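You operate a simulated robot arm through the tools that you are given. There is no shell and no other tool. Be economical: measure what you need, move in short steps, check, and stop when the job is done.

You run a simulated two-armed robot. Do the job below in one go: nothing can be reset, and whatever is moved stays where it is left.

TASK
Gauge tyres B, C and D and set the purple block on the one with least tread.
Fine: gauge back on its shelf. Set down upright: tread gauge.

The check looks at the end state, three seconds after you hand in, the way a careful person would. Anything else that was tipped, shoved, dropped, spilled or broken makes it a failure.

THE ROBOT
Two 7-joint arms with two-finger parallel grippers on one trunk, hanging from a carriage that runs on a rail from [-1562, 9] to [618, -4] (x, y) and turns from -6.109 to 5.882 rad about z. Base frame: it is fixed where the carriage stands at the start and does not move with it; the origin is on the floor, on the carriage's upright axis, x ahead of it, y to its left, z up. Readings come in mm, rad, newtons and seconds.
The left shoulder is at the start at [38, 181, 1415], the right one opposite. With the tool pointing down near the work surface each hand reaches from about 100 to 580 mm from the robot's upright axis, wherever it stands, measured 20 degrees to its own side. Places, roughly: tyre B [500, -200, 400]; tyre C [300, -200, 400]; tyre D [100, -200, 400]. Payload 4.4 kg a hand.
The TCP of each hand is the grasp point between the finger pads, 23 mm short of the fingertips. In the tool frame z runs along the fingers and y along their closing line. The gripper opens to 94 mm. The fingers are 38 mm wide and 10 mm thick; the gripper's body (54 by 96 mm) begins 39 mm behind the TCP.
Orientation is told as [roll, pitch, yaw] about the base's x, y, z axes, in that order, counted from this pose: with the fingers straight down and closing along the base's y, the tool's x points along the base's -x, its y along +y and its z along -z.

THE INTERFACE
- The arms move only by the tool step_arm. It takes "left_increments", "right_increments" or both (then of equal length, played together; a hand with none holds still); each is a list of rows, each a list of 7 numbers: the shift along the tool's x, y, z in mm, then the turn, a rotation vector about the tool's x, y, z in rad, then the finger opening in mm, from 0 to 94. In form: [[dx, dy, dz, wx, wy, wz, gripper], ...]. A call has 1 to 20 rows; each row shifts and turns the commanded pose from where the row before left it, along the tool's axes as they then stand. Rows are played at 5 a second. More than 50 mm and 0.15 rad between two rows, or a gripper value outside its range, and nothing of the call is played. Where a pose cannot be reached the arm comes as near as it can. A force on the tool above 50 N (or 10 N above the force at the start of the call, whichever is more), or a blocked arm, ends the call early, and 0.2 s more pass. The fingers move at their own pace (about 45 mm/s each) and stop on an object; they squeeze with about 41 N. The grip force told is the motor's: it shows also when the fingers shut on nothing. Time passes only in rows, and 0.2 s behind the last, so rows that do not move let the fingers close. The reply holds the time, the measured pose of the TCP, the force on the tool along the base axes, the opening and the grip force, in the units named above and with some noise, with the torque about the TCP (base axes, N m) and any sound that the robot's microphone picked up.
- Cameras (640 x 400 px; columns grow to the right, rows downward): "scene" is now at [213.2, -3.2, 1677.8]; the picture's right is [-0.30, -0.95, -0.02], its down [-0.89, 0.29, -0.35] and it looks along [0.34, -0.09, -0.93] (base axes); focal length 246 px, centre (320, 200). "left" rides on the left gripper at [86, -16, -75] in its tool frame; the picture's right is [0.18, 0.98, 0.00], its down [-0.58, 0.11, -0.81] and it looks along [-0.79, 0.15, 0.59] (tool axes); focal length 243 px, centre (320, 200). "right" rides on the right gripper at [86, 16, -74] in its tool frame; the picture's right is [-0.18, 0.98, 0.00], its down [-0.58, -0.11, -0.81] and it looks along [-0.79, -0.15, 0.59] (tool axes); focal length 243 px, centre (320, 200). There is no depth. A picture from a camera that has moved, and an enlarged one, comes with that camera's place and axes in the base frame and with its lens.
- camera(camera): a new picture of that camera. The clock stands still meanwhile.
- move_column(by): slides the trunk up (or, below 0, down) by that many mm; the arms and the scene camera ride with it, the base frame stays. It gives what a move gives, with no picture.
- drive_base(legs): drives the robot by 1 to 6 legs, each [ahead, left, turn to the left] in mm, mm and rad, along the robot's own axes; the way and the turn of a leg run together, so that a leg with both is an arc; at most 1500 mm and 3.142 rad a leg. The arms and the cameras ride along, it lands a little off, and it stops where it bumps. It keeps to its track: a leg is cut to what the track allows. It gives what a move gives.
- head_to(pan, tilt): turns the head with the scene camera to pan (to the left, within 1.501 rad either way) and tilt (down, from -0.506 to 1.204), counted from straight ahead of the robot. It gives what a move gives.
- enlarge(camera, box): a new picture of the part [left, top, right, bottom] of that camera's present view, enlarged. The clock stands still meanwhile.
- hand_in(): hands the job in; it is judged then, once.

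Go step by step. Nothing tells you exact positions but the pictures and the camera data: compare them with the known pose of the tool, close in by small moves and look again before you grip or let go. The budget is 120 turns and 92 pictures, counting those below and the enlarged ones. Unless the task says otherwise, let go and move clear before handing in, and close with one line.

The tools are called by a JSON object that holds its "api" and its "payload". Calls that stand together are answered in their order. step_arm: Moves the arms, as the interface text tells. Its arguments: {"type":"object","properties":{"left_increments":{"type":"array"},"right_increments":{"type":"array"}},"required":[]} The other tools are called the same way: move_column (by) slides the trunk up or down; drive_base (legs) drives the base; head_to (pan, tilt) turns the head that bears the scene camera; camera (camera) takes a picture; enlarge (camera, box) takes an enlarged picture of a part of a camera's view; hand_in () hands the job in.

At the start:

```text
t: 0.0
left_tool_pos: [375.2, 154.7, 997.0]
left_tcp_rot: [0.214, -0.002, 0.001]
left_wrist_force: [0.0, 0.2, 0.3]
left_moment: [0.01, 0.01, 0.01]
left_gripper_width: 94.1
left_grasp_force: 0.0
right_tool_pos: [443.8, -369.5, 1028.2]
right_tcp_rot: [0.039, 0.001, 0.004]
right_wrist_force: [-0.3, -0.4, -0.2]
right_moment: [-0.02, 0.0, 0.0]
right_gripper_width: 94.2
right_grasp_force: 0.0
trunk travel left (down, up): [-549.0, 221.0]
robot x, y, heading: [-0.6, -3.7, 0.002]
head pan, tilt: [-0.304, 1.201]
```

scene: 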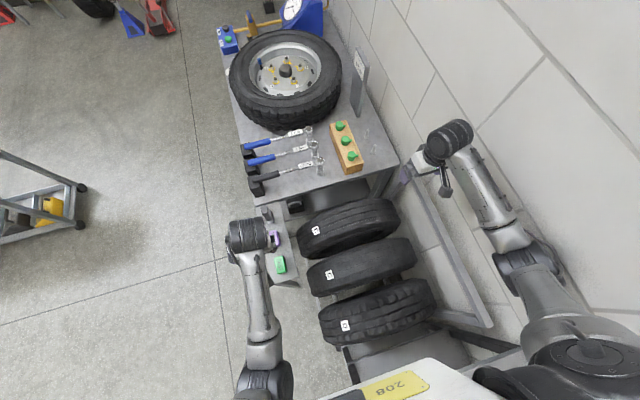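
right: 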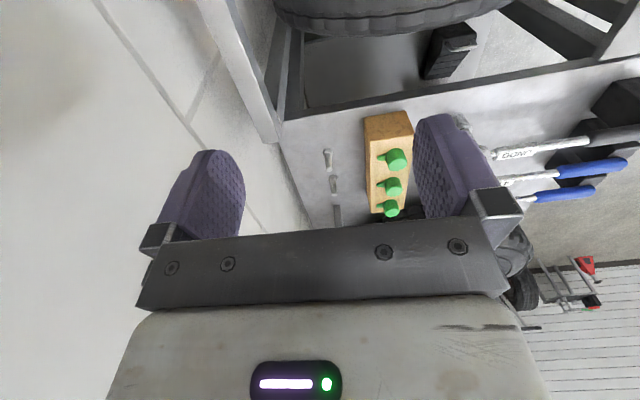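
left: 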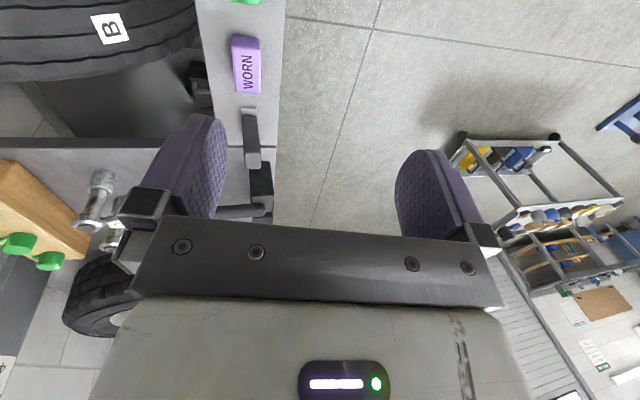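

I see three tyres on a rack, a shelf beside them with a purple block "WORN" and a green item. I'll zoom in to identify the gauge and details.

{"api": "enlarge", "payload": {"camera": "scene", "box": [220, 170, 460, 350]}}

{"api": "enlarge", "payload": {"camera": "left", "box": [0, 0, 320, 200]}}

```text
2.22 times, centred on (340, 260) of scene
camera zoom: at [213.2, -3.2, 1677.8], right [-0.3, -0.95, -0.02], down [-0.89, 0.29, -0.35], along [0.34, -0.09, -0.93], focal length 546 px, centre (276, 67)
```

zoom: 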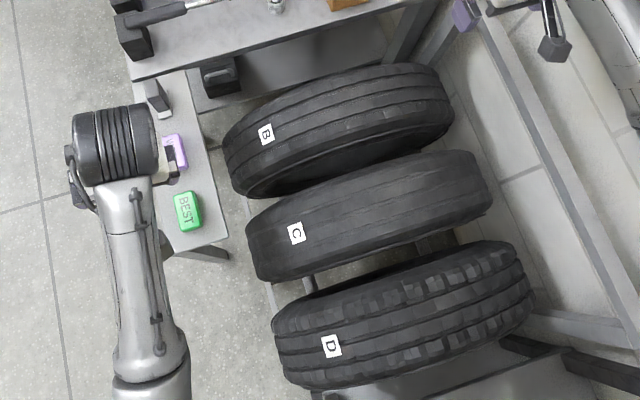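

```text
2.00 times, centred on (160, 100) of left
camera zoom: at [288.4, 121.9, 1066.4], right [-0.18, 0.96, 0.21], down [0.58, -0.07, 0.81], along [0.79, 0.27, -0.54], focal length 485 px, centre (640, 400)
```

zoom: 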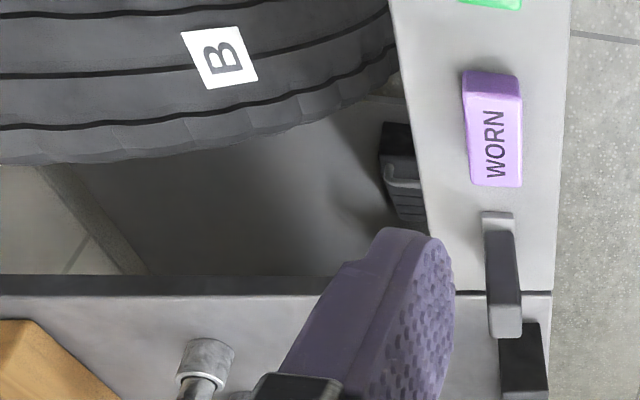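

The left arm hides the shelf. I'll move it to the left and look again.

{"api": "step_arm", "payload": {"left_increments": [[0, 45, 0, -0.1, 0, 0, 94], [0, 45, 0, -0.114, 0, 0, 94], [0, 45, 0, 0, 0, 0, 94], [0, 45, 0, 0, 0, 0, 94]]}}

{"api": "enlarge", "payload": {"camera": "scene", "box": [220, 170, 380, 290]}}

{"api": "camera", "payload": {"camera": "left"}}

```text
t: 1.2
left_tool_pos: [373.0, 317.9, 1055.8]
left_tcp_rot: [0.422, -0.001, 0.001]
left_wrist_force: [-0.5, 1.2, 0.0]
left_moment: [-0.01, -0.02, -0.02]
left_gripper_width: 94.0
left_grasp_force: 0.1
right_tool_pos: [442.4, -366.7, 1026.2]
right_tcp_rot: [0.053, 0.005, 0.009]
right_wrist_force: [-0.4, -0.3, -0.2]
right_moment: [0.0, -0.04, 0.02]
right_gripper_width: 94.1
right_grasp_force: 0.0
trunk travel left (down, up): [-549.0, 221.0]
robot x, y, heading: [2.4, 0.5, 0.001]
head pan, tilt: [-0.304, 1.201]
stopped in row 4 (left hand): the arm was blocked; the commanded pose is now the measured one
```

```text
3.33 times, centred on (300, 230) of scene
camera zoom: at [212.7, -6.3, 1678.1], right [-0.3, -0.95, -0.02], down [-0.89, 0.28, -0.36], along [0.34, -0.09, -0.93], focal length 819 px, centre (387, 100)
```

zoom: 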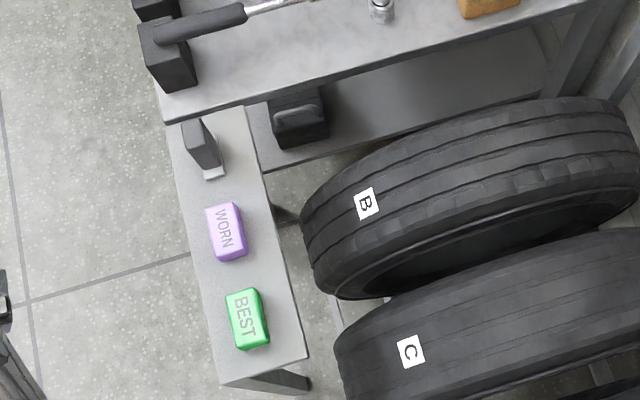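

```text
85 pictures are left
camera left: at [287.5, 270.2, 1117.3], right [-0.19, 0.9, 0.4], down [0.58, -0.23, 0.78], along [0.79, 0.38, -0.48], focal length 243 px, centre (320, 200)
```

left: 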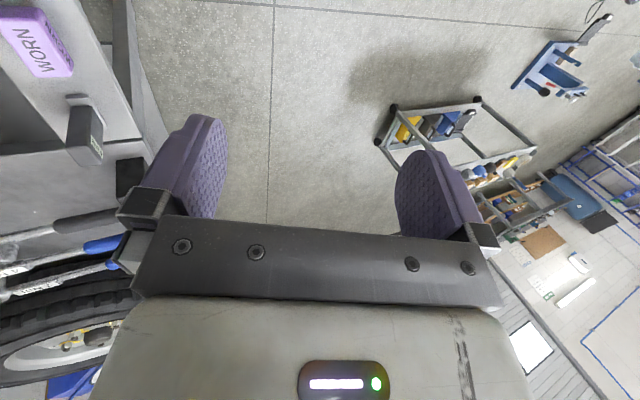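

The grey upright object on the shelf next to the purple block seems to be the gauge. I'll look closer at it.

{"api": "enlarge", "payload": {"camera": "left", "box": [0, 0, 160, 200]}}

{"api": "enlarge", "payload": {"camera": "scene", "box": [250, 170, 310, 230]}}

```text
2.00 times, centred on (80, 100) of left
camera zoom: at [287.5, 270.2, 1117.3], right [-0.19, 0.9, 0.4], down [0.58, -0.23, 0.78], along [0.79, 0.38, -0.48], focal length 485 px, centre (800, 400)
```

zoom: 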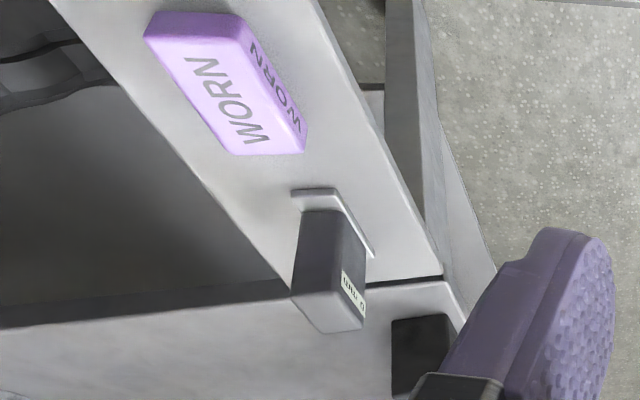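

```text
6.67 times, centred on (280, 200) of scene
camera zoom: at [212.7, -6.3, 1678.1], right [-0.3, -0.95, -0.02], down [-0.89, 0.28, -0.36], along [0.34, -0.09, -0.93], focal length 1639 px, centre (587, 200)
```

zoom: 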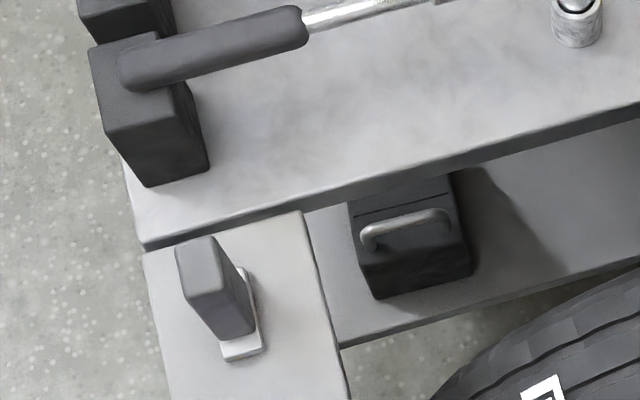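

The gauge stands at about (560,128), its base near z 685 and top near 805, with a display on its +y face. The purple block is at about (464,130,711), and the tyre tops are near z 715. I'll drive ahead and yaw the right hand so that its camera faces the display.

{"api": "drive_base", "payload": {"legs": [[200, 0, 0]]}}

{"api": "step_arm", "payload": {"right_increments": [[0, 0, 0, 0, 0, 0.143, 94], [0, 0, 0, 0, 0, 0.143, 94], [0, 0, 0, 0, 0, 0.143, 94], [0, 0, 0, 0, 0, 0.143, 94], [0, 0, 0, 0, 0, 0.143, 94], [0, 0, 0, 0, 0, 0.143, 94], [0, 0, 0, 0, 0, 0.143, 94], [0, 0, 0, 0, 0, 0.143, 94], [0, 0, 0, 0, 0, 0.143, 94], [0, 0, 0, 0, 0, 0.143, 94], [0, 0, 0, 0, 0, 0.143, 94]]}}

{"api": "camera", "payload": {"camera": "scene"}}

{"api": "camera", "payload": {"camera": "right"}}

```text
t: 2.8
left_tool_pos: [567.8, 315.5, 1054.1]
left_tcp_rot: [0.423, 0.002, 0.001]
left_wrist_force: [-0.1, -0.4, 0.3]
left_moment: [-0.02, 0.0, -0.01]
left_gripper_width: 93.9
left_grasp_force: 0.0
right_tool_pos: [636.7, -369.1, 1023.8]
right_tcp_rot: [0.053, 0.008, 0.01]
right_wrist_force: [-0.3, 0.8, -1.3]
right_moment: [0.02, 0.0, 0.02]
right_gripper_width: 93.9
right_grasp_force: 0.2
trunk travel left (down, up): [-549.0, 221.0]
robot x, y, heading: [200.7, 3.3, 0.002]
head pan, tilt: [-0.304, 1.201]
```

```text
t: 5.2
left_tool_pos: [576.4, 295.4, 1051.0]
left_tcp_rot: [0.406, -0.004, 0.001]
left_wrist_force: [0.7, -0.4, 0.0]
left_moment: [-0.04, 0.01, -0.02]
left_gripper_width: 94.1
left_grasp_force: 0.1
right_tool_pos: [644.3, -389.3, 1034.1]
right_tcp_rot: [-0.001, 0.037, -1.565]
right_wrist_force: [-0.4, 0.2, -0.2]
right_moment: [0.0, -0.02, -0.02]
right_gripper_width: 94.3
right_grasp_force: 0.1
trunk travel left (down, up): [-549.0, 221.0]
robot x, y, heading: [201.8, -4.1, -0.001]
head pan, tilt: [-0.304, 1.201]
```

```text
82 pictures are left
camera scene: at [413.5, -17.4, 1678.6], right [-0.3, -0.95, 0.0], down [-0.89, 0.28, -0.36], along [0.35, -0.11, -0.93], focal length 246 px, centre (320, 200)
```

scene: 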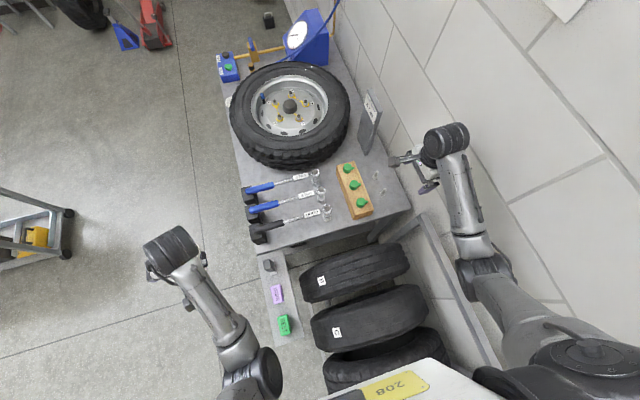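

```text
81 pictures are left
camera right: at [660.9, -306.8, 1110.3], right [0.98, -0.18, -0.01], down [-0.1, -0.61, 0.78], along [-0.15, -0.77, -0.62], focal length 243 px, centre (320, 200)
```

right: 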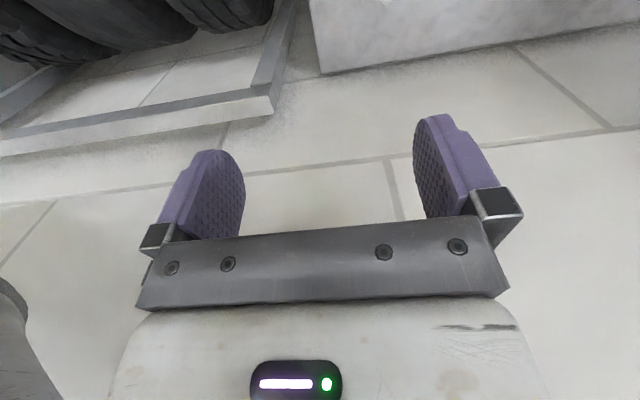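

The right hand is rotated. Now I'll move it above the gauge.

{"api": "step_arm", "payload": {"right_increments": [[41, -6, 9, 0, 0, 0, 94], [41, -6, 9, 0, 0, 0, 94], [41, -6, 9, 0, 0, 0, 94], [41, -6, 9, 0, 0, 0, 94], [41, -6, 9, 0, 0, 0, 94], [41, -6, 9, 0, 0, 0, 94], [41, -6, 9, 0, 0, 0, 94], [41, -6, 9, 0, 0, 0, 94], [41, -6, 9, 0, 0, 0, 94], [41, -6, 9, 0, 0, 0, 94], [41, -6, 9, 0, 0, 0, 94], [41, -6, 9, 0, 0, 0, 94]]}}

{"api": "camera", "payload": {"camera": "right"}}

{"api": "camera", "payload": {"camera": "scene"}}

```text
t: 7.3
left_tool_pos: [575.8, 295.5, 1051.3]
left_tcp_rot: [0.406, -0.004, 0.002]
left_wrist_force: [0.2, -0.4, 0.6]
left_moment: [0.01, 0.03, 0.01]
left_gripper_width: 93.8
left_grasp_force: 0.0
right_tool_pos: [592.8, -90.6, 930.8]
right_tcp_rot: [0.012, -0.156, -1.576]
right_wrist_force: [-0.9, 0.2, 0.1]
right_moment: [-0.01, 0.01, 0.04]
right_gripper_width: 93.9
right_grasp_force: 0.1
trunk travel left (down, up): [-549.0, 221.0]
robot x, y, heading: [200.7, -1.7, -0.001]
head pan, tilt: [-0.304, 1.201]
stopped in row 10 (right hand): the arm was blocked; the commanded pose is now the measured one
```

```text
80 pictures are left
camera right: at [607.9, 4.5, 989.4], right [0.98, -0.18, 0.04], down [-0.12, -0.45, 0.89], along [-0.15, -0.88, -0.46], focal length 243 px, centre (320, 200)
```

right: 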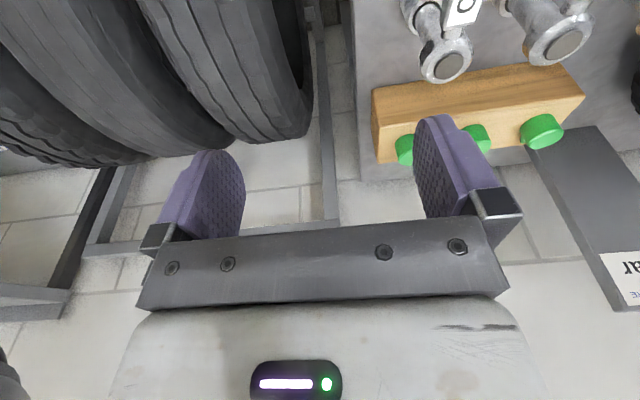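

```text
79 pictures are left
camera scene: at [413.6, -17.4, 1678.6], right [-0.3, -0.95, 0.0], down [-0.89, 0.28, -0.36], along [0.35, -0.11, -0.93], focal length 246 px, centre (320, 200)
```

scene: 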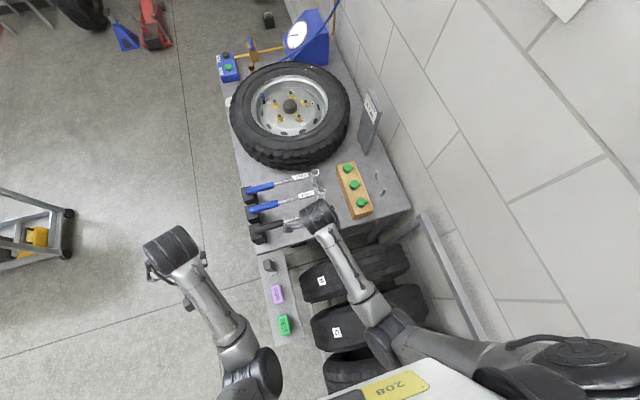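

The right arm hits a joint limit reaching across. I'll use the left arm for the gauge instead: back the right hand off, then level and yaw the left hand.

{"api": "step_arm", "payload": {"right_increments": [[-30, 0, -20, 0, 0, 0, 94], [-30, 0, -20, 0, 0, 0, 94], [-30, 0, -20, 0, 0, 0, 94], [-30, 0, -20, 0, 0, 0, 94], [-30, 0, -20, 0, 0, 0, 94], [0, 0, 0, 0, 0, 0, 94], [0, 0, 0, 0, 0, 0, 94], [0, 0, 0, 0, 0, 0, 94], [0, 0, 0, 0, 0, 0, 94], [0, 0, 0, 0, 0, 0, 94], [0, 0, 0, 0, 0, 0, 94], [0, 0, 0, 0, 0, 0, 94], [0, 0, 0, 0, 0, 0, 94], [0, 0, 0, 0, 0, 0, 94]], "left_increments": [[0, -20, 0, 0.136, 0, 0, 94], [0, -20, 0, 0.136, 0, 0, 94], [0, -20, 0, 0.136, 0, 0, 94], [0, 0, 0, 0, 0, 0.143, 94], [0, 0, 0, 0, 0, 0.143, 94], [0, 0, 0, 0, 0, 0.143, 94], [0, 0, 0, 0, 0, 0.143, 94], [0, 0, 0, 0, 0, 0.143, 94], [0, 0, 0, 0, 0, 0.143, 94], [0, 0, 0, 0, 0, 0.143, 94], [0, 0, 0, 0, 0, 0.143, 94], [0, 0, 0, 0, 0, 0.143, 94], [0, 0, 0, 0, 0, 0.143, 94], [0, 0, 0, 0, 0, 0.143, 94]]}}

{"api": "camera", "payload": {"camera": "left"}}

```text
t: 8.1
left_tool_pos: [566.3, 329.3, 1035.9]
left_tcp_rot: [0.221, 0.013, 0.018]
left_wrist_force: [0.1, 1.1, 0.4]
left_moment: [-0.02, 0.0, 0.03]
left_gripper_width: 94.2
left_grasp_force: 0.1
left hand out of reach, approached as far as the arm can: row 3
right_tool_pos: [584.9, -182.7, 987.1]
right_tcp_rot: [-0.006, -0.211, -1.57]
right_wrist_force: [0.1, -0.4, -0.4]
right_moment: [0.01, 0.0, 0.0]
right_gripper_width: 94.0
right_grasp_force: 0.1
trunk travel left (down, up): [-549.0, 221.0]
robot x, y, heading: [197.9, -1.1, -0.001]
head pan, tilt: [-0.304, 1.201]
stopped in row 3 (left hand): the arm was blocked; the commanded pose is now the measured one
```

```text
78 pictures are left
camera left: at [483.3, 293.5, 1105.5], right [-0.2, 0.96, 0.22], down [0.59, -0.06, 0.8], along [0.78, 0.29, -0.56], focal length 243 px, centre (320, 200)
```

left: 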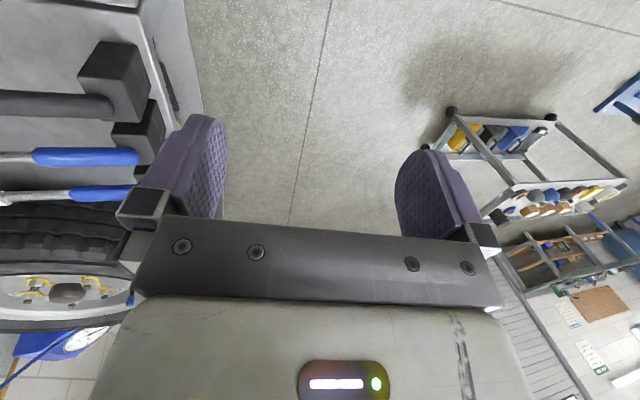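

The left arm is near a limit this far out. I'll bring it back inward to its start-like posture, then level and yaw it.

{"api": "step_arm", "payload": {"left_increments": [[0, -40, 0, 0, 0, 0, 94], [0, -40, 0, 0, 0, 0, 94], [0, -40, 0, 0, 0, 0, 94], [0, -40, 0, 0.1, 0, 0, 94], [0, 0, 0, 0.11, 0, 0, 94], [0, 0, 0, 0, 0, 0.143, 94], [0, 0, 0, 0, 0, 0.143, 94], [0, 0, 0, 0, 0, 0.143, 94], [0, 0, 0, 0, 0, 0.143, 94], [0, 0, 0, 0, 0, 0.143, 94], [0, 0, 0, 0, 0, 0.143, 94], [0, 0, 0, 0, 0, 0.143, 94], [0, 0, 0, 0, 0, 0.143, 94], [0, 0, 0, 0, 0, 0.143, 94], [0, 0, 0, 0, 0, 0.143, 94], [0, 0, 0, 0, 0, 0.143, 94]]}}

{"api": "camera", "payload": {"camera": "left"}}

```text
t: 8.9
left_tool_pos: [576.8, 289.7, 1019.2]
left_tcp_rot: [0.389, -0.005, 0.033]
left_wrist_force: [0.6, -0.1, 0.3]
left_moment: [0.0, 0.01, -0.03]
left_gripper_width: 94.1
left_grasp_force: 0.0
right_tool_pos: [586.6, -183.5, 986.5]
right_tcp_rot: [-0.003, -0.212, -1.569]
right_wrist_force: [0.2, -0.2, 0.6]
right_moment: [-0.03, -0.03, -0.03]
right_gripper_width: 93.9
right_grasp_force: 0.0
trunk travel left (down, up): [-549.0, 221.0]
robot x, y, heading: [199.9, -2.0, 0.003]
head pan, tilt: [-0.304, 1.201]
stopped in row 4 (left hand): the arm was blocked; the commanded pose is now the measured one
```

```text
77 pictures are left
camera left: at [491.0, 243.3, 1081.4], right [-0.22, 0.9, 0.37], down [0.58, -0.19, 0.79], along [0.78, 0.39, -0.49], focal length 243 px, centre (320, 200)
```

left: 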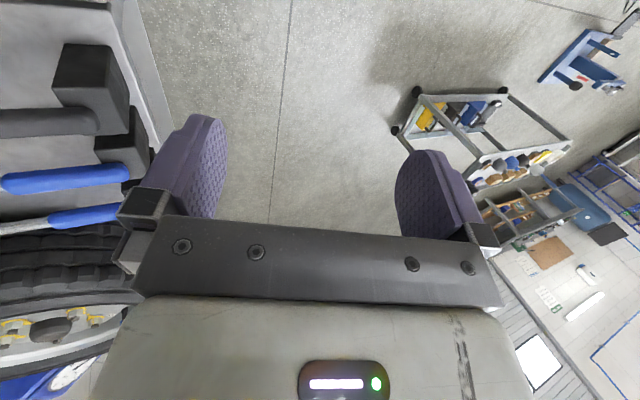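

The left arm is jammed against a joint limit. I'll try extending it downward (the floor area at y≈290 is free) and unrolling gently.

{"api": "step_arm", "payload": {"left_increments": [[0, 0, 30, 0, 0, 0, 94], [0, 0, 30, 0, 0, 0, 94], [0, 0, 30, 0, 0, 0, 94]]}}

{"api": "step_arm", "payload": {"left_increments": [[0, 0, 0, 0.1, 0, 0, 94], [0, 0, 0, 0.1, 0, 0, 94], [0, 0, 0, 0.1, 0, 0, 94], [0, 0, 0, 0.1, 0, 0, 94]]}}

{"api": "camera", "payload": {"camera": "scene"}}

```text
t: 9.7
left_tool_pos: [576.1, 323.4, 934.4]
left_tcp_rot: [0.387, -0.006, 0.035]
left_wrist_force: [0.7, 0.7, -0.3]
left_moment: [0.01, 0.04, 0.02]
left_gripper_width: 93.7
left_grasp_force: 0.0
right_tool_pos: [585.3, -182.6, 985.8]
right_tcp_rot: [-0.004, -0.209, -1.569]
right_wrist_force: [0.1, 0.4, 0.1]
right_moment: [0.0, -0.01, 0.0]
right_gripper_width: 94.1
right_grasp_force: 0.0
trunk travel left (down, up): [-549.0, 221.0]
robot x, y, heading: [203.1, -0.3, 0.004]
head pan, tilt: [-0.304, 1.201]
```

```text
t: 10.7
left_tool_pos: [578.1, 324.2, 935.6]
left_tcp_rot: [-0.016, -0.004, 0.034]
left_wrist_force: [-0.2, 0.2, 0.4]
left_moment: [0.01, 0.01, 0.02]
left_gripper_width: 93.9
left_grasp_force: 0.2
right_tool_pos: [584.4, -182.8, 987.0]
right_tcp_rot: [-0.003, -0.21, -1.568]
right_wrist_force: [-0.4, 0.9, -0.4]
right_moment: [-0.01, 0.0, -0.02]
right_gripper_width: 94.0
right_grasp_force: 0.0
trunk travel left (down, up): [-549.0, 221.0]
robot x, y, heading: [199.6, 4.7, 0.001]
head pan, tilt: [-0.304, 1.201]
```

```text
76 pictures are left
camera scene: at [413.6, -17.4, 1678.6], right [-0.3, -0.95, 0.0], down [-0.89, 0.28, -0.36], along [0.35, -0.11, -0.93], focal length 246 px, centre (320, 200)
```

scene: 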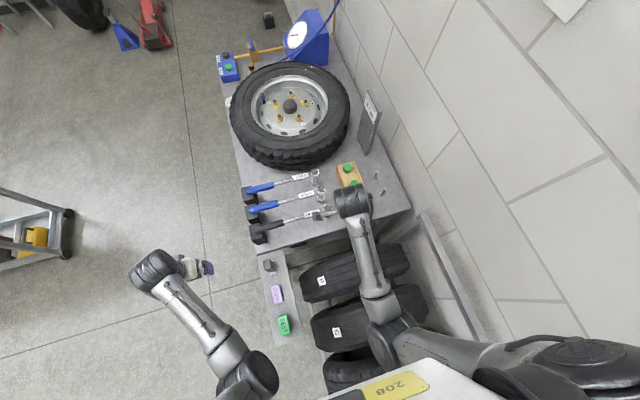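

Extending helped; the left hand is level now. Next I'll yaw it.

{"api": "step_arm", "payload": {"left_increments": [[0, 0, 0, 0, 0, 0.143, 94], [0, 0, 0, 0, 0, 0.143, 94], [0, 0, 0, 0, 0, 0.143, 94], [0, 0, 0, 0, 0, 0.143, 94], [0, 0, 0, 0, 0, 0.143, 94], [0, 0, 0, 0, 0, 0.143, 94], [0, 0, 0, 0, 0, 0.143, 94], [0, 0, 0, 0, 0, 0.143, 94], [0, 0, 0, 0, 0, 0.143, 94], [0, 0, 0, 0, 0, 0.143, 94], [0, 0, 0, 0, 0, 0.143, 94]]}}

{"api": "camera", "payload": {"camera": "left"}}

```text
t: 13.1
left_tool_pos: [576.7, 323.8, 934.9]
left_tcp_rot: [0.004, -0.011, -1.541]
left_wrist_force: [-0.2, 0.3, 0.3]
left_moment: [0.02, -0.01, 0.01]
left_gripper_width: 93.9
left_grasp_force: 0.1
right_tool_pos: [585.7, -182.1, 987.4]
right_tcp_rot: [-0.006, -0.208, -1.568]
right_wrist_force: [0.2, -0.2, 0.3]
right_moment: [-0.02, 0.0, 0.0]
right_gripper_width: 93.9
right_grasp_force: 0.0
trunk travel left (down, up): [-549.0, 221.0]
robot x, y, heading: [202.8, -2.6, -0.002]
head pan, tilt: [-0.304, 1.201]
```

```text
75 pictures are left
camera left: at [556.8, 410.0, 1009.2], right [0.98, 0.21, 0.0], down [0.12, -0.57, 0.81], along [0.18, -0.79, -0.58], focal length 243 px, centre (320, 200)
```

left: 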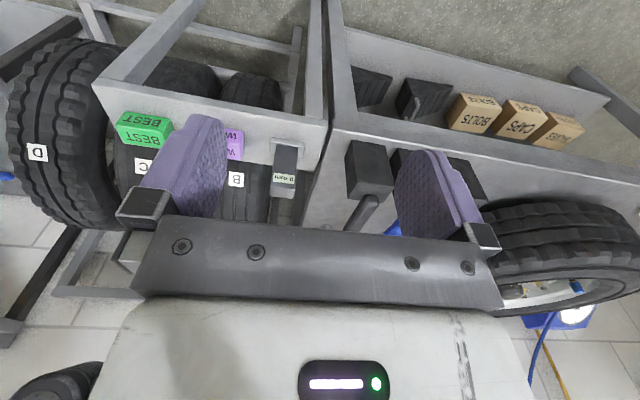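

Excellent view: the gauge, its display and both blocks are visible. I'll zoom in on the gauge.

{"api": "enlarge", "payload": {"camera": "left", "box": [210, 110, 338, 190]}}

{"api": "enlarge", "payload": {"camera": "scene", "box": [240, 240, 320, 340]}}

```text
5.00 times, centred on (274, 150) of left
camera zoom: at [556.8, 410.0, 1009.2], right [0.98, 0.21, 0.0], down [0.12, -0.57, 0.81], along [0.18, -0.79, -0.58], focal length 1213 px, centre (550, 450)
```

zoom: 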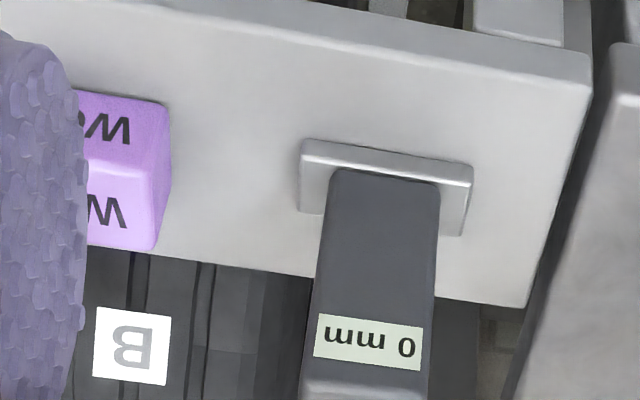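

```text
4.00 times, centred on (280, 290) of scene
camera zoom: at [413.7, -17.3, 1678.6], right [-0.3, -0.95, 0.0], down [-0.89, 0.28, -0.36], along [0.35, -0.11, -0.93], focal length 983 px, centre (480, -160)
```

zoom: 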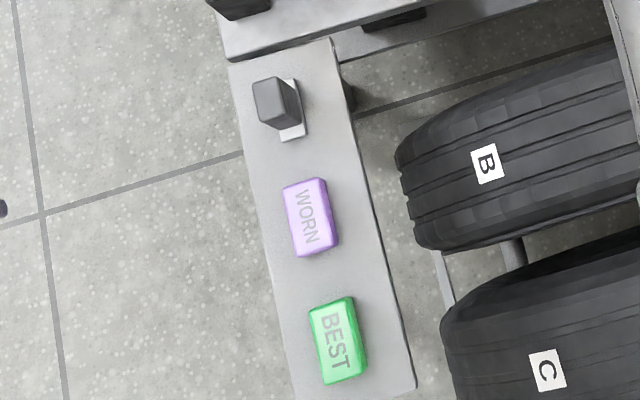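

The gauge's top is at about (566,124,797), body about 36×24 mm, and the display reads 0 mm. I'll move the left hand above it.

{"api": "step_arm", "payload": {"left_increments": [[-40, -3, 0, 0, 0, 0.03, 80], [-40, -3, 0, 0, 0, 0, 80], [-40, -3, 0, 0, 0, 0, 80], [-40, -3, 0, 0, 0, 0, 80], [-40, 0, 0, 0, 0, 0, 80], [0, 0, 40, 0, 0, 0, 80]]}}

{"api": "camera", "payload": {"camera": "left"}}

{"api": "enlarge", "payload": {"camera": "scene", "box": [210, 200, 370, 300]}}

```text
t: 14.5
left_tool_pos: [566.2, 122.2, 899.1]
left_tcp_rot: [0.007, -0.012, -1.568]
left_wrist_force: [-0.5, 0.4, -0.7]
left_moment: [-0.01, -0.01, 0.01]
left_gripper_width: 80.0
left_grasp_force: 0.0
right_tool_pos: [584.5, -182.2, 986.7]
right_tcp_rot: [-0.004, -0.21, -1.569]
right_wrist_force: [-0.2, -0.6, -0.5]
right_moment: [-0.03, -0.02, 0.02]
right_gripper_width: 94.0
right_grasp_force: 0.0
trunk travel left (down, up): [-549.0, 221.0]
robot x, y, heading: [198.3, -5.0, 0.004]
head pan, tilt: [-0.304, 1.201]
```

```text
72 pictures are left
camera left: at [549.3, 208.7, 971.9], right [0.98, 0.19, 0.0], down [0.11, -0.57, 0.81], along [0.15, -0.8, -0.58], focal length 243 px, centre (320, 200)
```

left: 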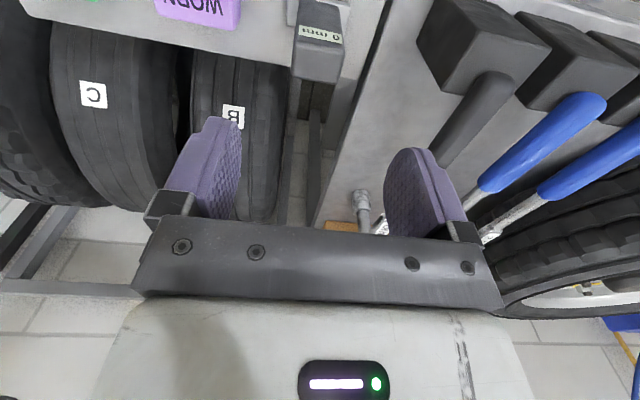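

```text
4.00 times, centred on (290, 250) of scene
camera zoom: at [413.3, -17.4, 1678.6], right [-0.3, -0.95, 0.0], down [-0.89, 0.28, -0.36], along [0.35, -0.11, -0.93], focal length 983 px, centre (440, 0)
```

zoom: 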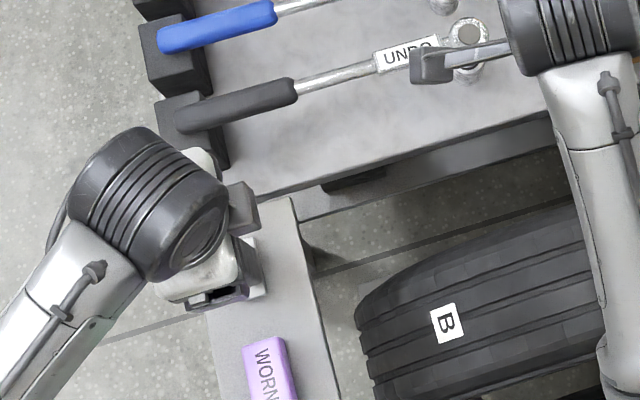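

The gauge body centre is at about (563,128), top z≈797. I'll center over it and descend partway.

{"api": "step_arm", "payload": {"left_increments": [[6, -3, 20, 0, 0, 0, 80], [0, 0, 30, 0, 0, 0, 80], [0, 0, 20, 0, 0, 0, 80]]}}

{"api": "camera", "payload": {"camera": "left"}}

```text
t: 15.3
left_tool_pos: [563.2, 127.3, 828.6]
left_tcp_rot: [0.007, -0.014, -1.568]
left_wrist_force: [-0.7, -0.1, -0.1]
left_moment: [-0.01, 0.05, -0.02]
left_gripper_width: 79.8
left_grasp_force: 0.1
right_tool_pos: [585.0, -182.2, 986.7]
right_tcp_rot: [-0.007, -0.209, -1.567]
right_wrist_force: [0.6, 0.8, 0.5]
right_moment: [0.02, 0.01, 0.01]
right_gripper_width: 93.8
right_grasp_force: 0.0
trunk travel left (down, up): [-549.0, 221.0]
robot x, y, heading: [201.0, -3.2, 0.003]
head pan, tilt: [-0.304, 1.201]
```

```text
70 pictures are left
camera left: at [546.8, 213.8, 901.7], right [0.98, 0.19, 0.0], down [0.1, -0.57, 0.81], along [0.15, -0.8, -0.58], focal length 243 px, centre (320, 200)
```

left: 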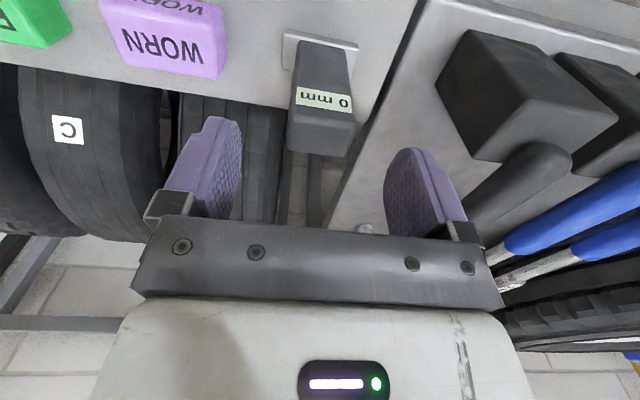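

The alignment is good. I'll descend to z≈768 and close on the gauge.

{"api": "step_arm", "payload": {"left_increments": [[2, 1, 20, 0, 0, 0, 80], [0, 0, 20, 0, 0, 0, 80], [0, 0, 20, 0, 0, 0, 80]]}}

{"api": "camera", "payload": {"camera": "left"}}

```text
t: 16.1
left_tool_pos: [564.8, 129.3, 767.5]
left_tcp_rot: [0.008, -0.012, -1.57]
left_wrist_force: [0.7, 0.3, -0.5]
left_moment: [0.05, -0.01, -0.02]
left_gripper_width: 80.0
left_grasp_force: 0.0
right_tool_pos: [585.8, -181.7, 986.4]
right_tcp_rot: [-0.005, -0.209, -1.571]
right_wrist_force: [0.4, -0.2, -0.3]
right_moment: [0.03, 0.01, 0.02]
right_gripper_width: 93.9
right_grasp_force: 0.1
trunk travel left (down, up): [-549.0, 221.0]
robot x, y, heading: [199.9, 0.7, -0.0]
head pan, tilt: [-0.304, 1.201]
```

```text
69 pictures are left
camera left: at [548.5, 215.7, 841.3], right [0.98, 0.19, 0.0], down [0.11, -0.57, 0.81], along [0.15, -0.8, -0.58], focal length 243 px, centre (320, 200)
```

left: 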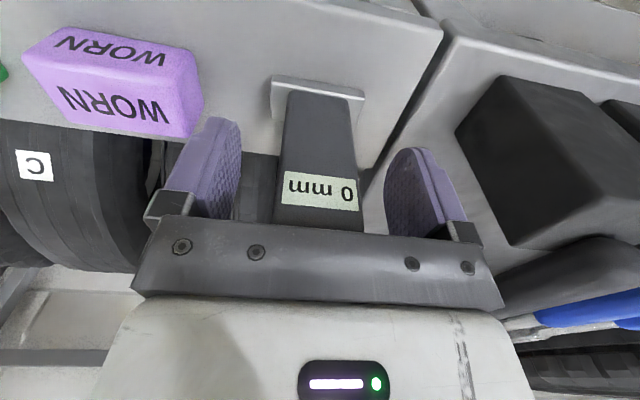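

The gauge is centred between the fingers with its display in view. Closing now.

{"api": "step_arm", "payload": {"left_increments": [[0, 0, 0, 0, 0, 0, 50], [0, 0, 0, 0, 0, 0, 20], [0, 0, 0, 0, 0, 0, 20], [0, 0, 0, 0, 0, 0, 20]]}}

{"api": "camera", "payload": {"camera": "left"}}

```text
t: 17.1
left_tool_pos: [564.9, 128.8, 769.3]
left_tcp_rot: [0.006, -0.012, -1.569]
left_wrist_force: [-2.0, 0.3, 2.0]
left_moment: [0.01, 0.2, 0.01]
left_gripper_width: 35.5
left_grasp_force: 41.5
right_tool_pos: [584.4, -182.7, 987.0]
right_tcp_rot: [-0.005, -0.209, -1.569]
right_wrist_force: [0.3, -0.3, 0.5]
right_moment: [0.0, -0.03, 0.01]
right_gripper_width: 94.1
right_grasp_force: 0.0
trunk travel left (down, up): [-549.0, 221.0]
robot x, y, heading: [198.7, -3.3, 0.003]
head pan, tilt: [-0.304, 1.201]
```

```text
68 pictures are left
camera left: at [548.4, 215.8, 841.6], right [0.98, 0.19, 0.0], down [0.11, -0.57, 0.81], along [0.15, -0.8, -0.58], focal length 243 px, centre (320, 200)
```

left: 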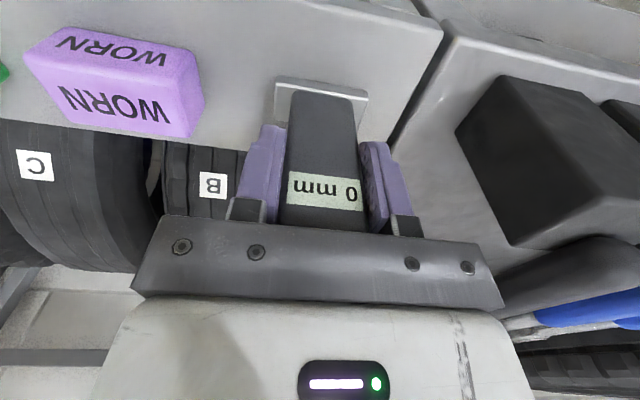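

The gauge is gripped. I'll lift it, then turn the robot right so the left arm can reach tyre B.

{"api": "step_arm", "payload": {"left_increments": [[0, 0, -20, 0, 0, 0, 20], [0, 0, -40, 0, 0, 0, 20], [0, 0, -40, 0, 0, 0, 20], [0, 0, -40, 0, 0, 0, 20]]}}

{"api": "drive_base", "payload": {"legs": [[0, 0, -0.9]]}}

{"api": "camera", "payload": {"camera": "left"}}

{"api": "camera", "payload": {"camera": "scene"}}

```text
t: 18.1
left_tool_pos: [565.1, 132.6, 907.8]
left_tcp_rot: [0.007, -0.012, -1.57]
left_wrist_force: [0.5, -0.4, -2.2]
left_moment: [-0.01, 0.01, -0.03]
left_gripper_width: 35.6
left_grasp_force: 40.7
right_tool_pos: [585.8, -182.8, 986.1]
right_tcp_rot: [-0.004, -0.208, -1.567]
right_wrist_force: [0.9, 0.5, -0.7]
right_moment: [0.0, -0.06, 0.0]
right_gripper_width: 93.9
right_grasp_force: 0.1
trunk travel left (down, up): [-549.0, 221.0]
robot x, y, heading: [196.8, 1.6, 0.006]
head pan, tilt: [-0.304, 1.201]
```

```text
t: 20.9
left_tool_pos: [531.0, -201.8, 907.0]
left_tcp_rot: [0.007, -0.011, -2.464]
left_wrist_force: [-0.2, -0.4, -2.5]
left_moment: [0.02, 0.0, 0.0]
left_gripper_width: 35.4
left_grasp_force: 41.0
right_tool_pos: [299.2, -416.0, 985.7]
right_tcp_rot: [-0.006, -0.21, -2.463]
right_wrist_force: [0.1, 0.2, -0.5]
right_moment: [-0.03, 0.03, 0.01]
right_gripper_width: 94.1
right_grasp_force: 0.1
trunk travel left (down, up): [-549.0, 221.0]
robot x, y, heading: [195.0, -1.5, -0.896]
head pan, tilt: [-0.304, 1.201]
```

```text
67 pictures are left
camera left: at [588.9, -135.5, 980.9], right [0.76, -0.65, 0.0], down [-0.38, -0.44, 0.81], along [-0.53, -0.62, -0.58], focal length 243 px, centre (320, 200)
```

left: 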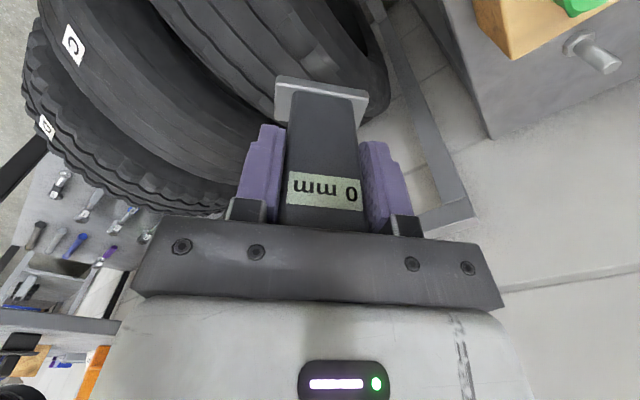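

```text
66 pictures are left
camera scene: at [320.7, -177.9, 1678.6], right [-0.93, -0.36, 0.0], down [-0.34, 0.87, -0.36], along [0.13, -0.34, -0.93], focal length 246 px, centre (320, 200)
```

scene: 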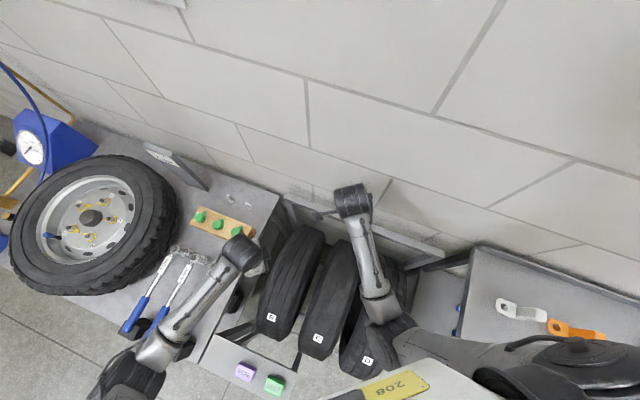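

The left hand is over tyre B's edge. I'll yaw the gauge back square to the tyre and look.

{"api": "step_arm", "payload": {"left_increments": [[0, 0, 0, 0, 0, -0.149, 20], [0, 0, 0, 0, 0, -0.149, 20], [0, 0, 0, 0, 0, -0.149, 20], [0, 0, 0, 0, 0, -0.149, 20], [0, 0, 0, 0, 0, -0.149, 20], [0, 0, 0, 0, 0, -0.149, 20]]}}

{"api": "camera", "payload": {"camera": "left"}}

{"api": "enlarge", "payload": {"camera": "scene", "box": [200, 200, 440, 390]}}

```text
t: 22.2
left_tool_pos: [531.0, -201.5, 906.3]
left_tcp_rot: [-0.007, -0.012, -1.567]
left_wrist_force: [-0.3, -0.4, -2.4]
left_moment: [0.01, 0.01, 0.01]
left_gripper_width: 35.8
left_grasp_force: 40.5
right_tool_pos: [297.3, -415.3, 985.9]
right_tcp_rot: [-0.005, -0.208, -2.466]
right_wrist_force: [0.3, -0.3, -0.3]
right_moment: [0.02, 0.02, 0.0]
right_gripper_width: 94.1
right_grasp_force: 0.2
trunk travel left (down, up): [-549.0, 221.0]
robot x, y, heading: [196.6, -1.3, -0.896]
head pan, tilt: [-0.304, 1.201]
```

```text
65 pictures are left
camera left: at [514.8, -115.7, 980.9], right [0.98, 0.19, -0.01], down [0.12, -0.57, 0.81], along [0.15, -0.8, -0.58], focal length 243 px, centre (320, 200)
```

left: 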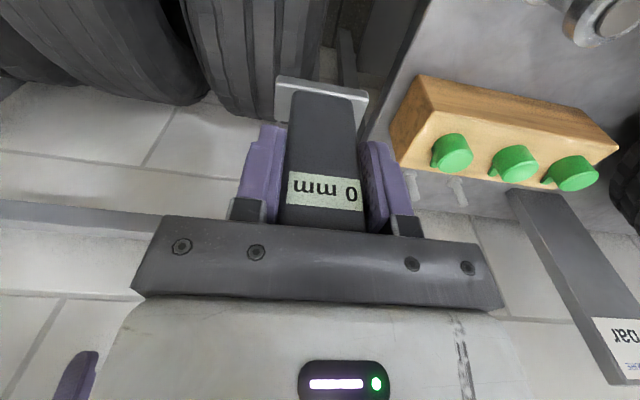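

```text
2.11 times, centred on (320, 295) of scene
camera zoom: at [320.6, -177.8, 1678.6], right [-0.93, -0.36, 0.0], down [-0.34, 0.87, -0.36], along [0.13, -0.34, -0.93], focal length 518 px, centre (320, 0)
```

zoom: 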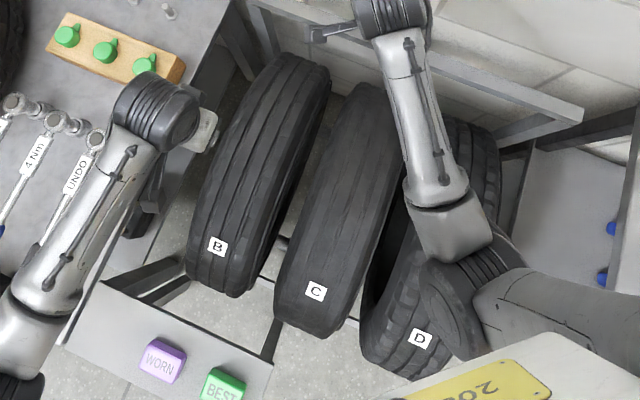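

Tyre B spans about x 400–530, so its middle is near x≈465. I'll move the gauge there and look.

{"api": "step_arm", "payload": {"left_increments": [[0, -33, 0, 0, 0, 0, 20], [0, -33, 20, 0, 0, 0, 20], [0, 0, 20, 0, 0, 0, 20], [0, 0, 20, 0, 0, 0, 20]]}}

{"api": "camera", "payload": {"camera": "left"}}

{"api": "enlarge", "payload": {"camera": "scene", "box": [200, 200, 360, 340]}}

```text
t: 23.2
left_tool_pos: [464.5, -202.5, 847.8]
left_tcp_rot: [-0.008, -0.015, -1.57]
left_wrist_force: [-0.3, -0.1, -1.8]
left_moment: [-0.03, 0.03, -0.01]
left_gripper_width: 35.8
left_grasp_force: 41.0
right_tool_pos: [298.8, -415.0, 986.1]
right_tcp_rot: [-0.006, -0.209, -2.467]
right_wrist_force: [0.6, 0.5, -0.8]
right_moment: [-0.03, -0.01, -0.01]
right_gripper_width: 94.2
right_grasp_force: 0.1
trunk travel left (down, up): [-549.0, 221.0]
robot x, y, heading: [197.1, -1.1, -0.898]
head pan, tilt: [-0.304, 1.201]
```

```text
63 pictures are left
camera left: at [448.4, -116.3, 921.3], right [0.98, 0.19, -0.01], down [0.11, -0.57, 0.81], along [0.15, -0.8, -0.58], focal length 243 px, centre (320, 200)
```

left: 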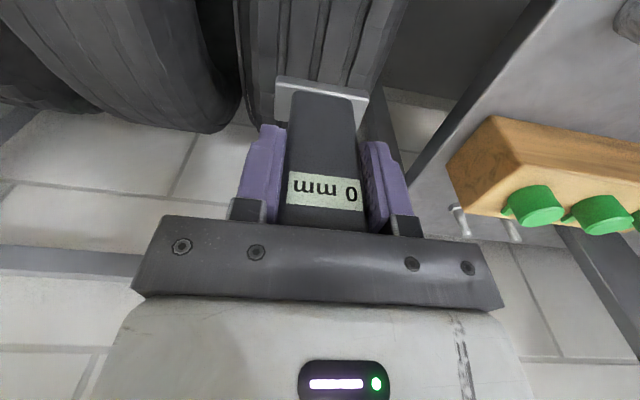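

```text
2.86 times, centred on (280, 270) of scene
camera zoom: at [320.5, -177.8, 1678.6], right [-0.93, -0.36, 0.0], down [-0.34, 0.87, -0.36], along [0.13, -0.34, -0.93], focal length 702 px, centre (434, 0)
```

zoom: 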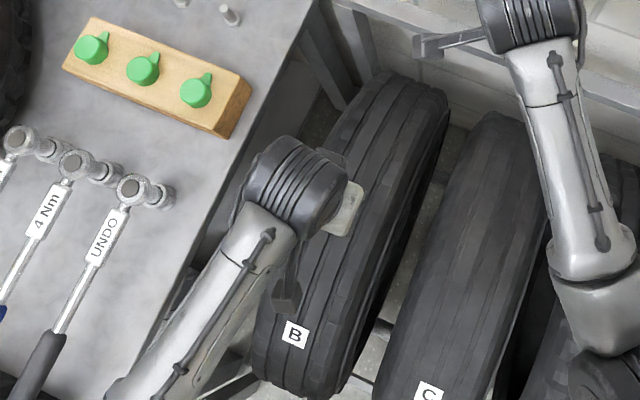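

The middle groove is about x≈460. I'll shift 4 mm and go down gently toward the tread.

{"api": "step_arm", "payload": {"left_increments": [[0, -4, 10, 0, 0, 0, 20], [0, 0, 10, 0, 0, 0, 20], [0, 0, 10, 0, 0, 0, 20], [0, 0, 10, 0, 0, 0, 20]]}}

{"api": "camera", "payload": {"camera": "left"}}

```text
t: 24.2
left_tool_pos: [459.8, -203.6, 807.1]
left_tcp_rot: [-0.005, -0.012, -1.57]
left_wrist_force: [0.0, 0.5, -1.9]
left_moment: [0.03, -0.01, 0.01]
left_gripper_width: 35.7
left_grasp_force: 41.6
right_tool_pos: [298.8, -415.2, 987.5]
right_tcp_rot: [-0.005, -0.21, -2.464]
right_wrist_force: [-0.1, 0.1, -1.2]
right_moment: [-0.01, 0.0, 0.01]
right_gripper_width: 94.0
right_grasp_force: 0.1
trunk travel left (down, up): [-549.0, 221.0]
robot x, y, heading: [199.0, -1.5, -0.895]
head pan, tilt: [-0.304, 1.201]
```

```text
61 pictures are left
camera left: at [444.9, -116.6, 881.4], right [0.98, 0.19, -0.01], down [0.11, -0.57, 0.81], along [0.15, -0.8, -0.58], focal length 243 px, centre (320, 200)
```

left: 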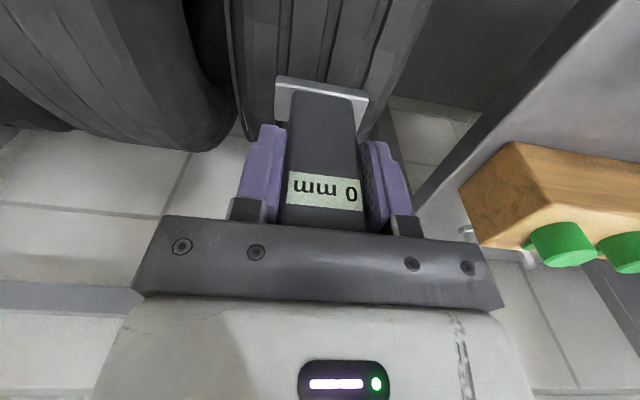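

The middle groove now looks closer to x≈465. I'll shift back and keep lowering.

{"api": "step_arm", "payload": {"left_increments": [[0, 4, 5, 0, 0, 0, 20], [0, 0, 5, 0, 0, 0, 20], [0, 0, 4, 0, 0, 0, 20]]}}

{"api": "step_arm", "payload": {"left_increments": [[0, 0, 3, 0, 0, 0, 20], [0, 0, 3, 0, 0, 0, 20], [0, 0, 3, 0, 0, 0, 20]]}}

{"api": "camera", "payload": {"camera": "left"}}

```text
t: 25.1
left_tool_pos: [464.2, -204.6, 793.0]
left_tcp_rot: [-0.008, -0.013, -1.57]
left_wrist_force: [0.1, 1.1, -1.6]
left_moment: [-0.02, 0.02, 0.03]
left_gripper_width: 35.7
left_grasp_force: 41.1
right_tool_pos: [299.3, -415.6, 986.7]
right_tcp_rot: [-0.007, -0.208, -2.465]
right_wrist_force: [0.1, -0.6, 0.4]
right_moment: [-0.01, -0.02, 0.0]
right_gripper_width: 93.6
right_grasp_force: 0.1
trunk travel left (down, up): [-549.0, 221.0]
robot x, y, heading: [198.6, -4.4, -0.893]
head pan, tilt: [-0.304, 1.201]
```

```text
t: 25.9
left_tool_pos: [464.4, -203.7, 783.8]
left_tcp_rot: [-0.006, -0.013, -1.57]
left_wrist_force: [-0.8, -0.1, -2.3]
left_moment: [0.03, 0.0, 0.0]
left_gripper_width: 35.7
left_grasp_force: 40.9
right_tool_pos: [298.5, -415.2, 985.7]
right_tcp_rot: [-0.006, -0.209, -2.464]
right_wrist_force: [0.1, -0.6, 0.9]
right_moment: [0.01, 0.0, -0.04]
right_gripper_width: 93.8
right_grasp_force: 0.0
trunk travel left (down, up): [-549.0, 221.0]
robot x, y, heading: [197.0, -2.2, -0.9]
head pan, tilt: [-0.304, 1.201]
```

```text
60 pictures are left
camera left: at [448.9, -116.9, 858.2], right [0.98, 0.19, -0.01], down [0.11, -0.57, 0.81], along [0.15, -0.8, -0.58], focal length 243 px, centre (320, 200)
```

left: 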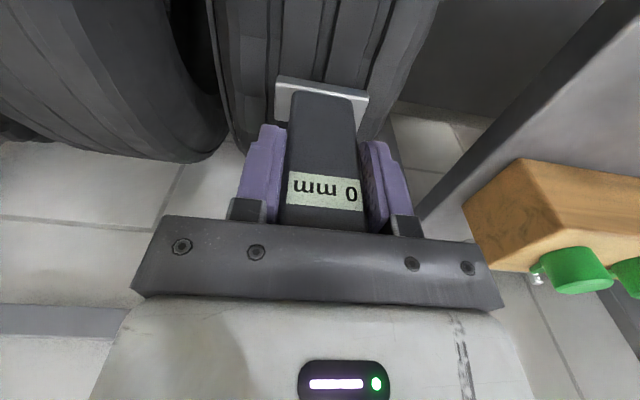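

Still above the tread; the gauge is centred over the middle groove. I'll keep lowering in small steps.

{"api": "step_arm", "payload": {"left_increments": [[0, 0, 4, 0, 0, 0, 20], [0, 0, 4, 0, 0, 0, 20], [0, 0, 3, 0, 0, 0, 20]]}}

{"api": "step_arm", "payload": {"left_increments": [[0, 0, 3, 0, 0, 0, 20], [0, 0, 3, 0, 0, 0, 20]]}}

{"api": "enlarge", "payload": {"camera": "left", "box": [200, 0, 440, 220]}}

```text
t: 26.6
left_tool_pos: [464.8, -204.6, 773.9]
left_tcp_rot: [-0.007, -0.014, -1.568]
left_wrist_force: [-0.2, -0.5, -1.6]
left_moment: [0.02, 0.0, -0.02]
left_gripper_width: 35.7
left_grasp_force: 40.6
right_tool_pos: [299.0, -414.0, 986.3]
right_tcp_rot: [-0.004, -0.208, -2.464]
right_wrist_force: [0.5, 0.7, 0.1]
right_moment: [0.01, 0.0, 0.0]
right_gripper_width: 93.8
right_grasp_force: 0.0
trunk travel left (down, up): [-549.0, 221.0]
robot x, y, heading: [194.7, -0.8, -0.897]
head pan, tilt: [-0.304, 1.201]
```

```text
t: 27.2
left_tool_pos: [464.6, -205.7, 770.1]
left_tcp_rot: [-0.008, -0.013, -1.569]
left_wrist_force: [-5.3, 9.5, 34.6]
left_moment: [0.64, -0.67, 0.27]
left_gripper_width: 35.8
left_grasp_force: 41.0
right_tool_pos: [300.3, -415.3, 987.0]
right_tcp_rot: [-0.007, -0.208, -2.464]
right_wrist_force: [-0.3, -0.2, 0.0]
right_moment: [0.02, -0.03, 0.01]
right_gripper_width: 93.9
right_grasp_force: 0.1
trunk travel left (down, up): [-549.0, 221.0]
robot x, y, heading: [200.1, 0.9, -0.897]
head pan, tilt: [-0.304, 1.201]
```

```text
1.82 times, centred on (320, 110) of left
camera zoom: at [448.6, -117.7, 843.3], right [0.98, 0.19, -0.01], down [0.12, -0.57, 0.81], along [0.15, -0.8, -0.58], focal length 441 px, centre (320, 364)
```

zoom: 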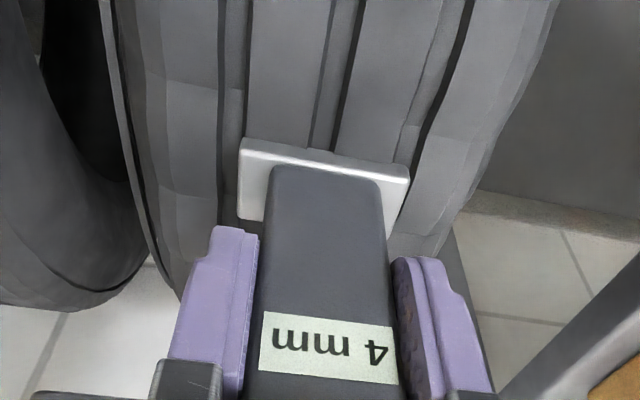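

Tyre B reads 4 mm. I'll lift and slide along the rail to tyre C.

{"api": "step_arm", "payload": {"left_increments": [[0, 0, -20, 0, 0, 0, 20], [0, 0, -30, 0, 0, 0, 20], [0, 0, -40, 0, 0, 0, 20]]}}

{"api": "drive_base", "payload": {"legs": [[-118.5, -148.5, 0]]}}

{"api": "camera", "payload": {"camera": "left"}}

```text
t: 28.1
left_tool_pos: [465.0, -203.2, 857.5]
left_tcp_rot: [-0.006, -0.013, -1.569]
left_wrist_force: [-0.2, -0.3, -1.4]
left_moment: [0.03, 0.04, 0.01]
left_gripper_width: 35.7
left_grasp_force: 40.7
right_tool_pos: [298.5, -416.5, 986.1]
right_tcp_rot: [-0.005, -0.209, -2.465]
right_wrist_force: [-0.4, 0.2, 0.6]
right_moment: [-0.01, 0.03, 0.01]
right_gripper_width: 94.2
right_grasp_force: 0.2
trunk travel left (down, up): [-549.0, 221.0]
robot x, y, heading: [200.6, -1.9, -0.896]
head pan, tilt: [-0.304, 1.201]
```

```text
t: 29.6
left_tool_pos: [276.9, -200.2, 856.7]
left_tcp_rot: [-0.007, -0.013, -1.569]
left_wrist_force: [-0.2, 0.5, -2.4]
left_moment: [0.0, -0.02, 0.02]
left_gripper_width: 35.9
left_grasp_force: 40.7
right_tool_pos: [109.6, -413.3, 985.9]
right_tcp_rot: [-0.005, -0.211, -2.465]
right_wrist_force: [0.3, 0.4, -0.6]
right_moment: [0.02, -0.03, 0.0]
right_gripper_width: 93.8
right_grasp_force: 0.1
trunk travel left (down, up): [-549.0, 221.0]
robot x, y, heading: [12.2, -2.0, -0.894]
head pan, tilt: [-0.304, 1.201]
```

```text
58 pictures are left
camera left: at [261.1, -114.5, 931.2], right [0.98, 0.19, -0.01], down [0.12, -0.57, 0.81], along [0.15, -0.8, -0.58], focal length 243 px, centre (320, 200)
```

left: 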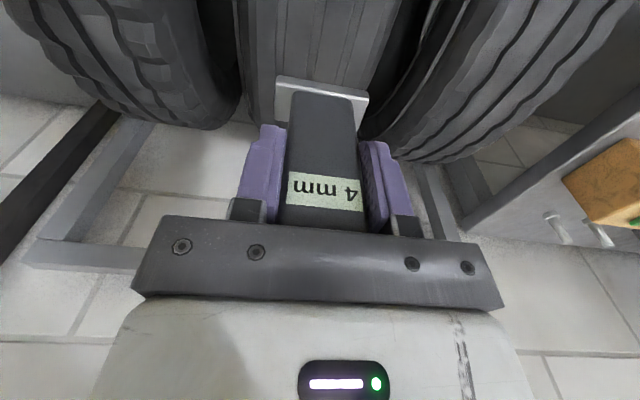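

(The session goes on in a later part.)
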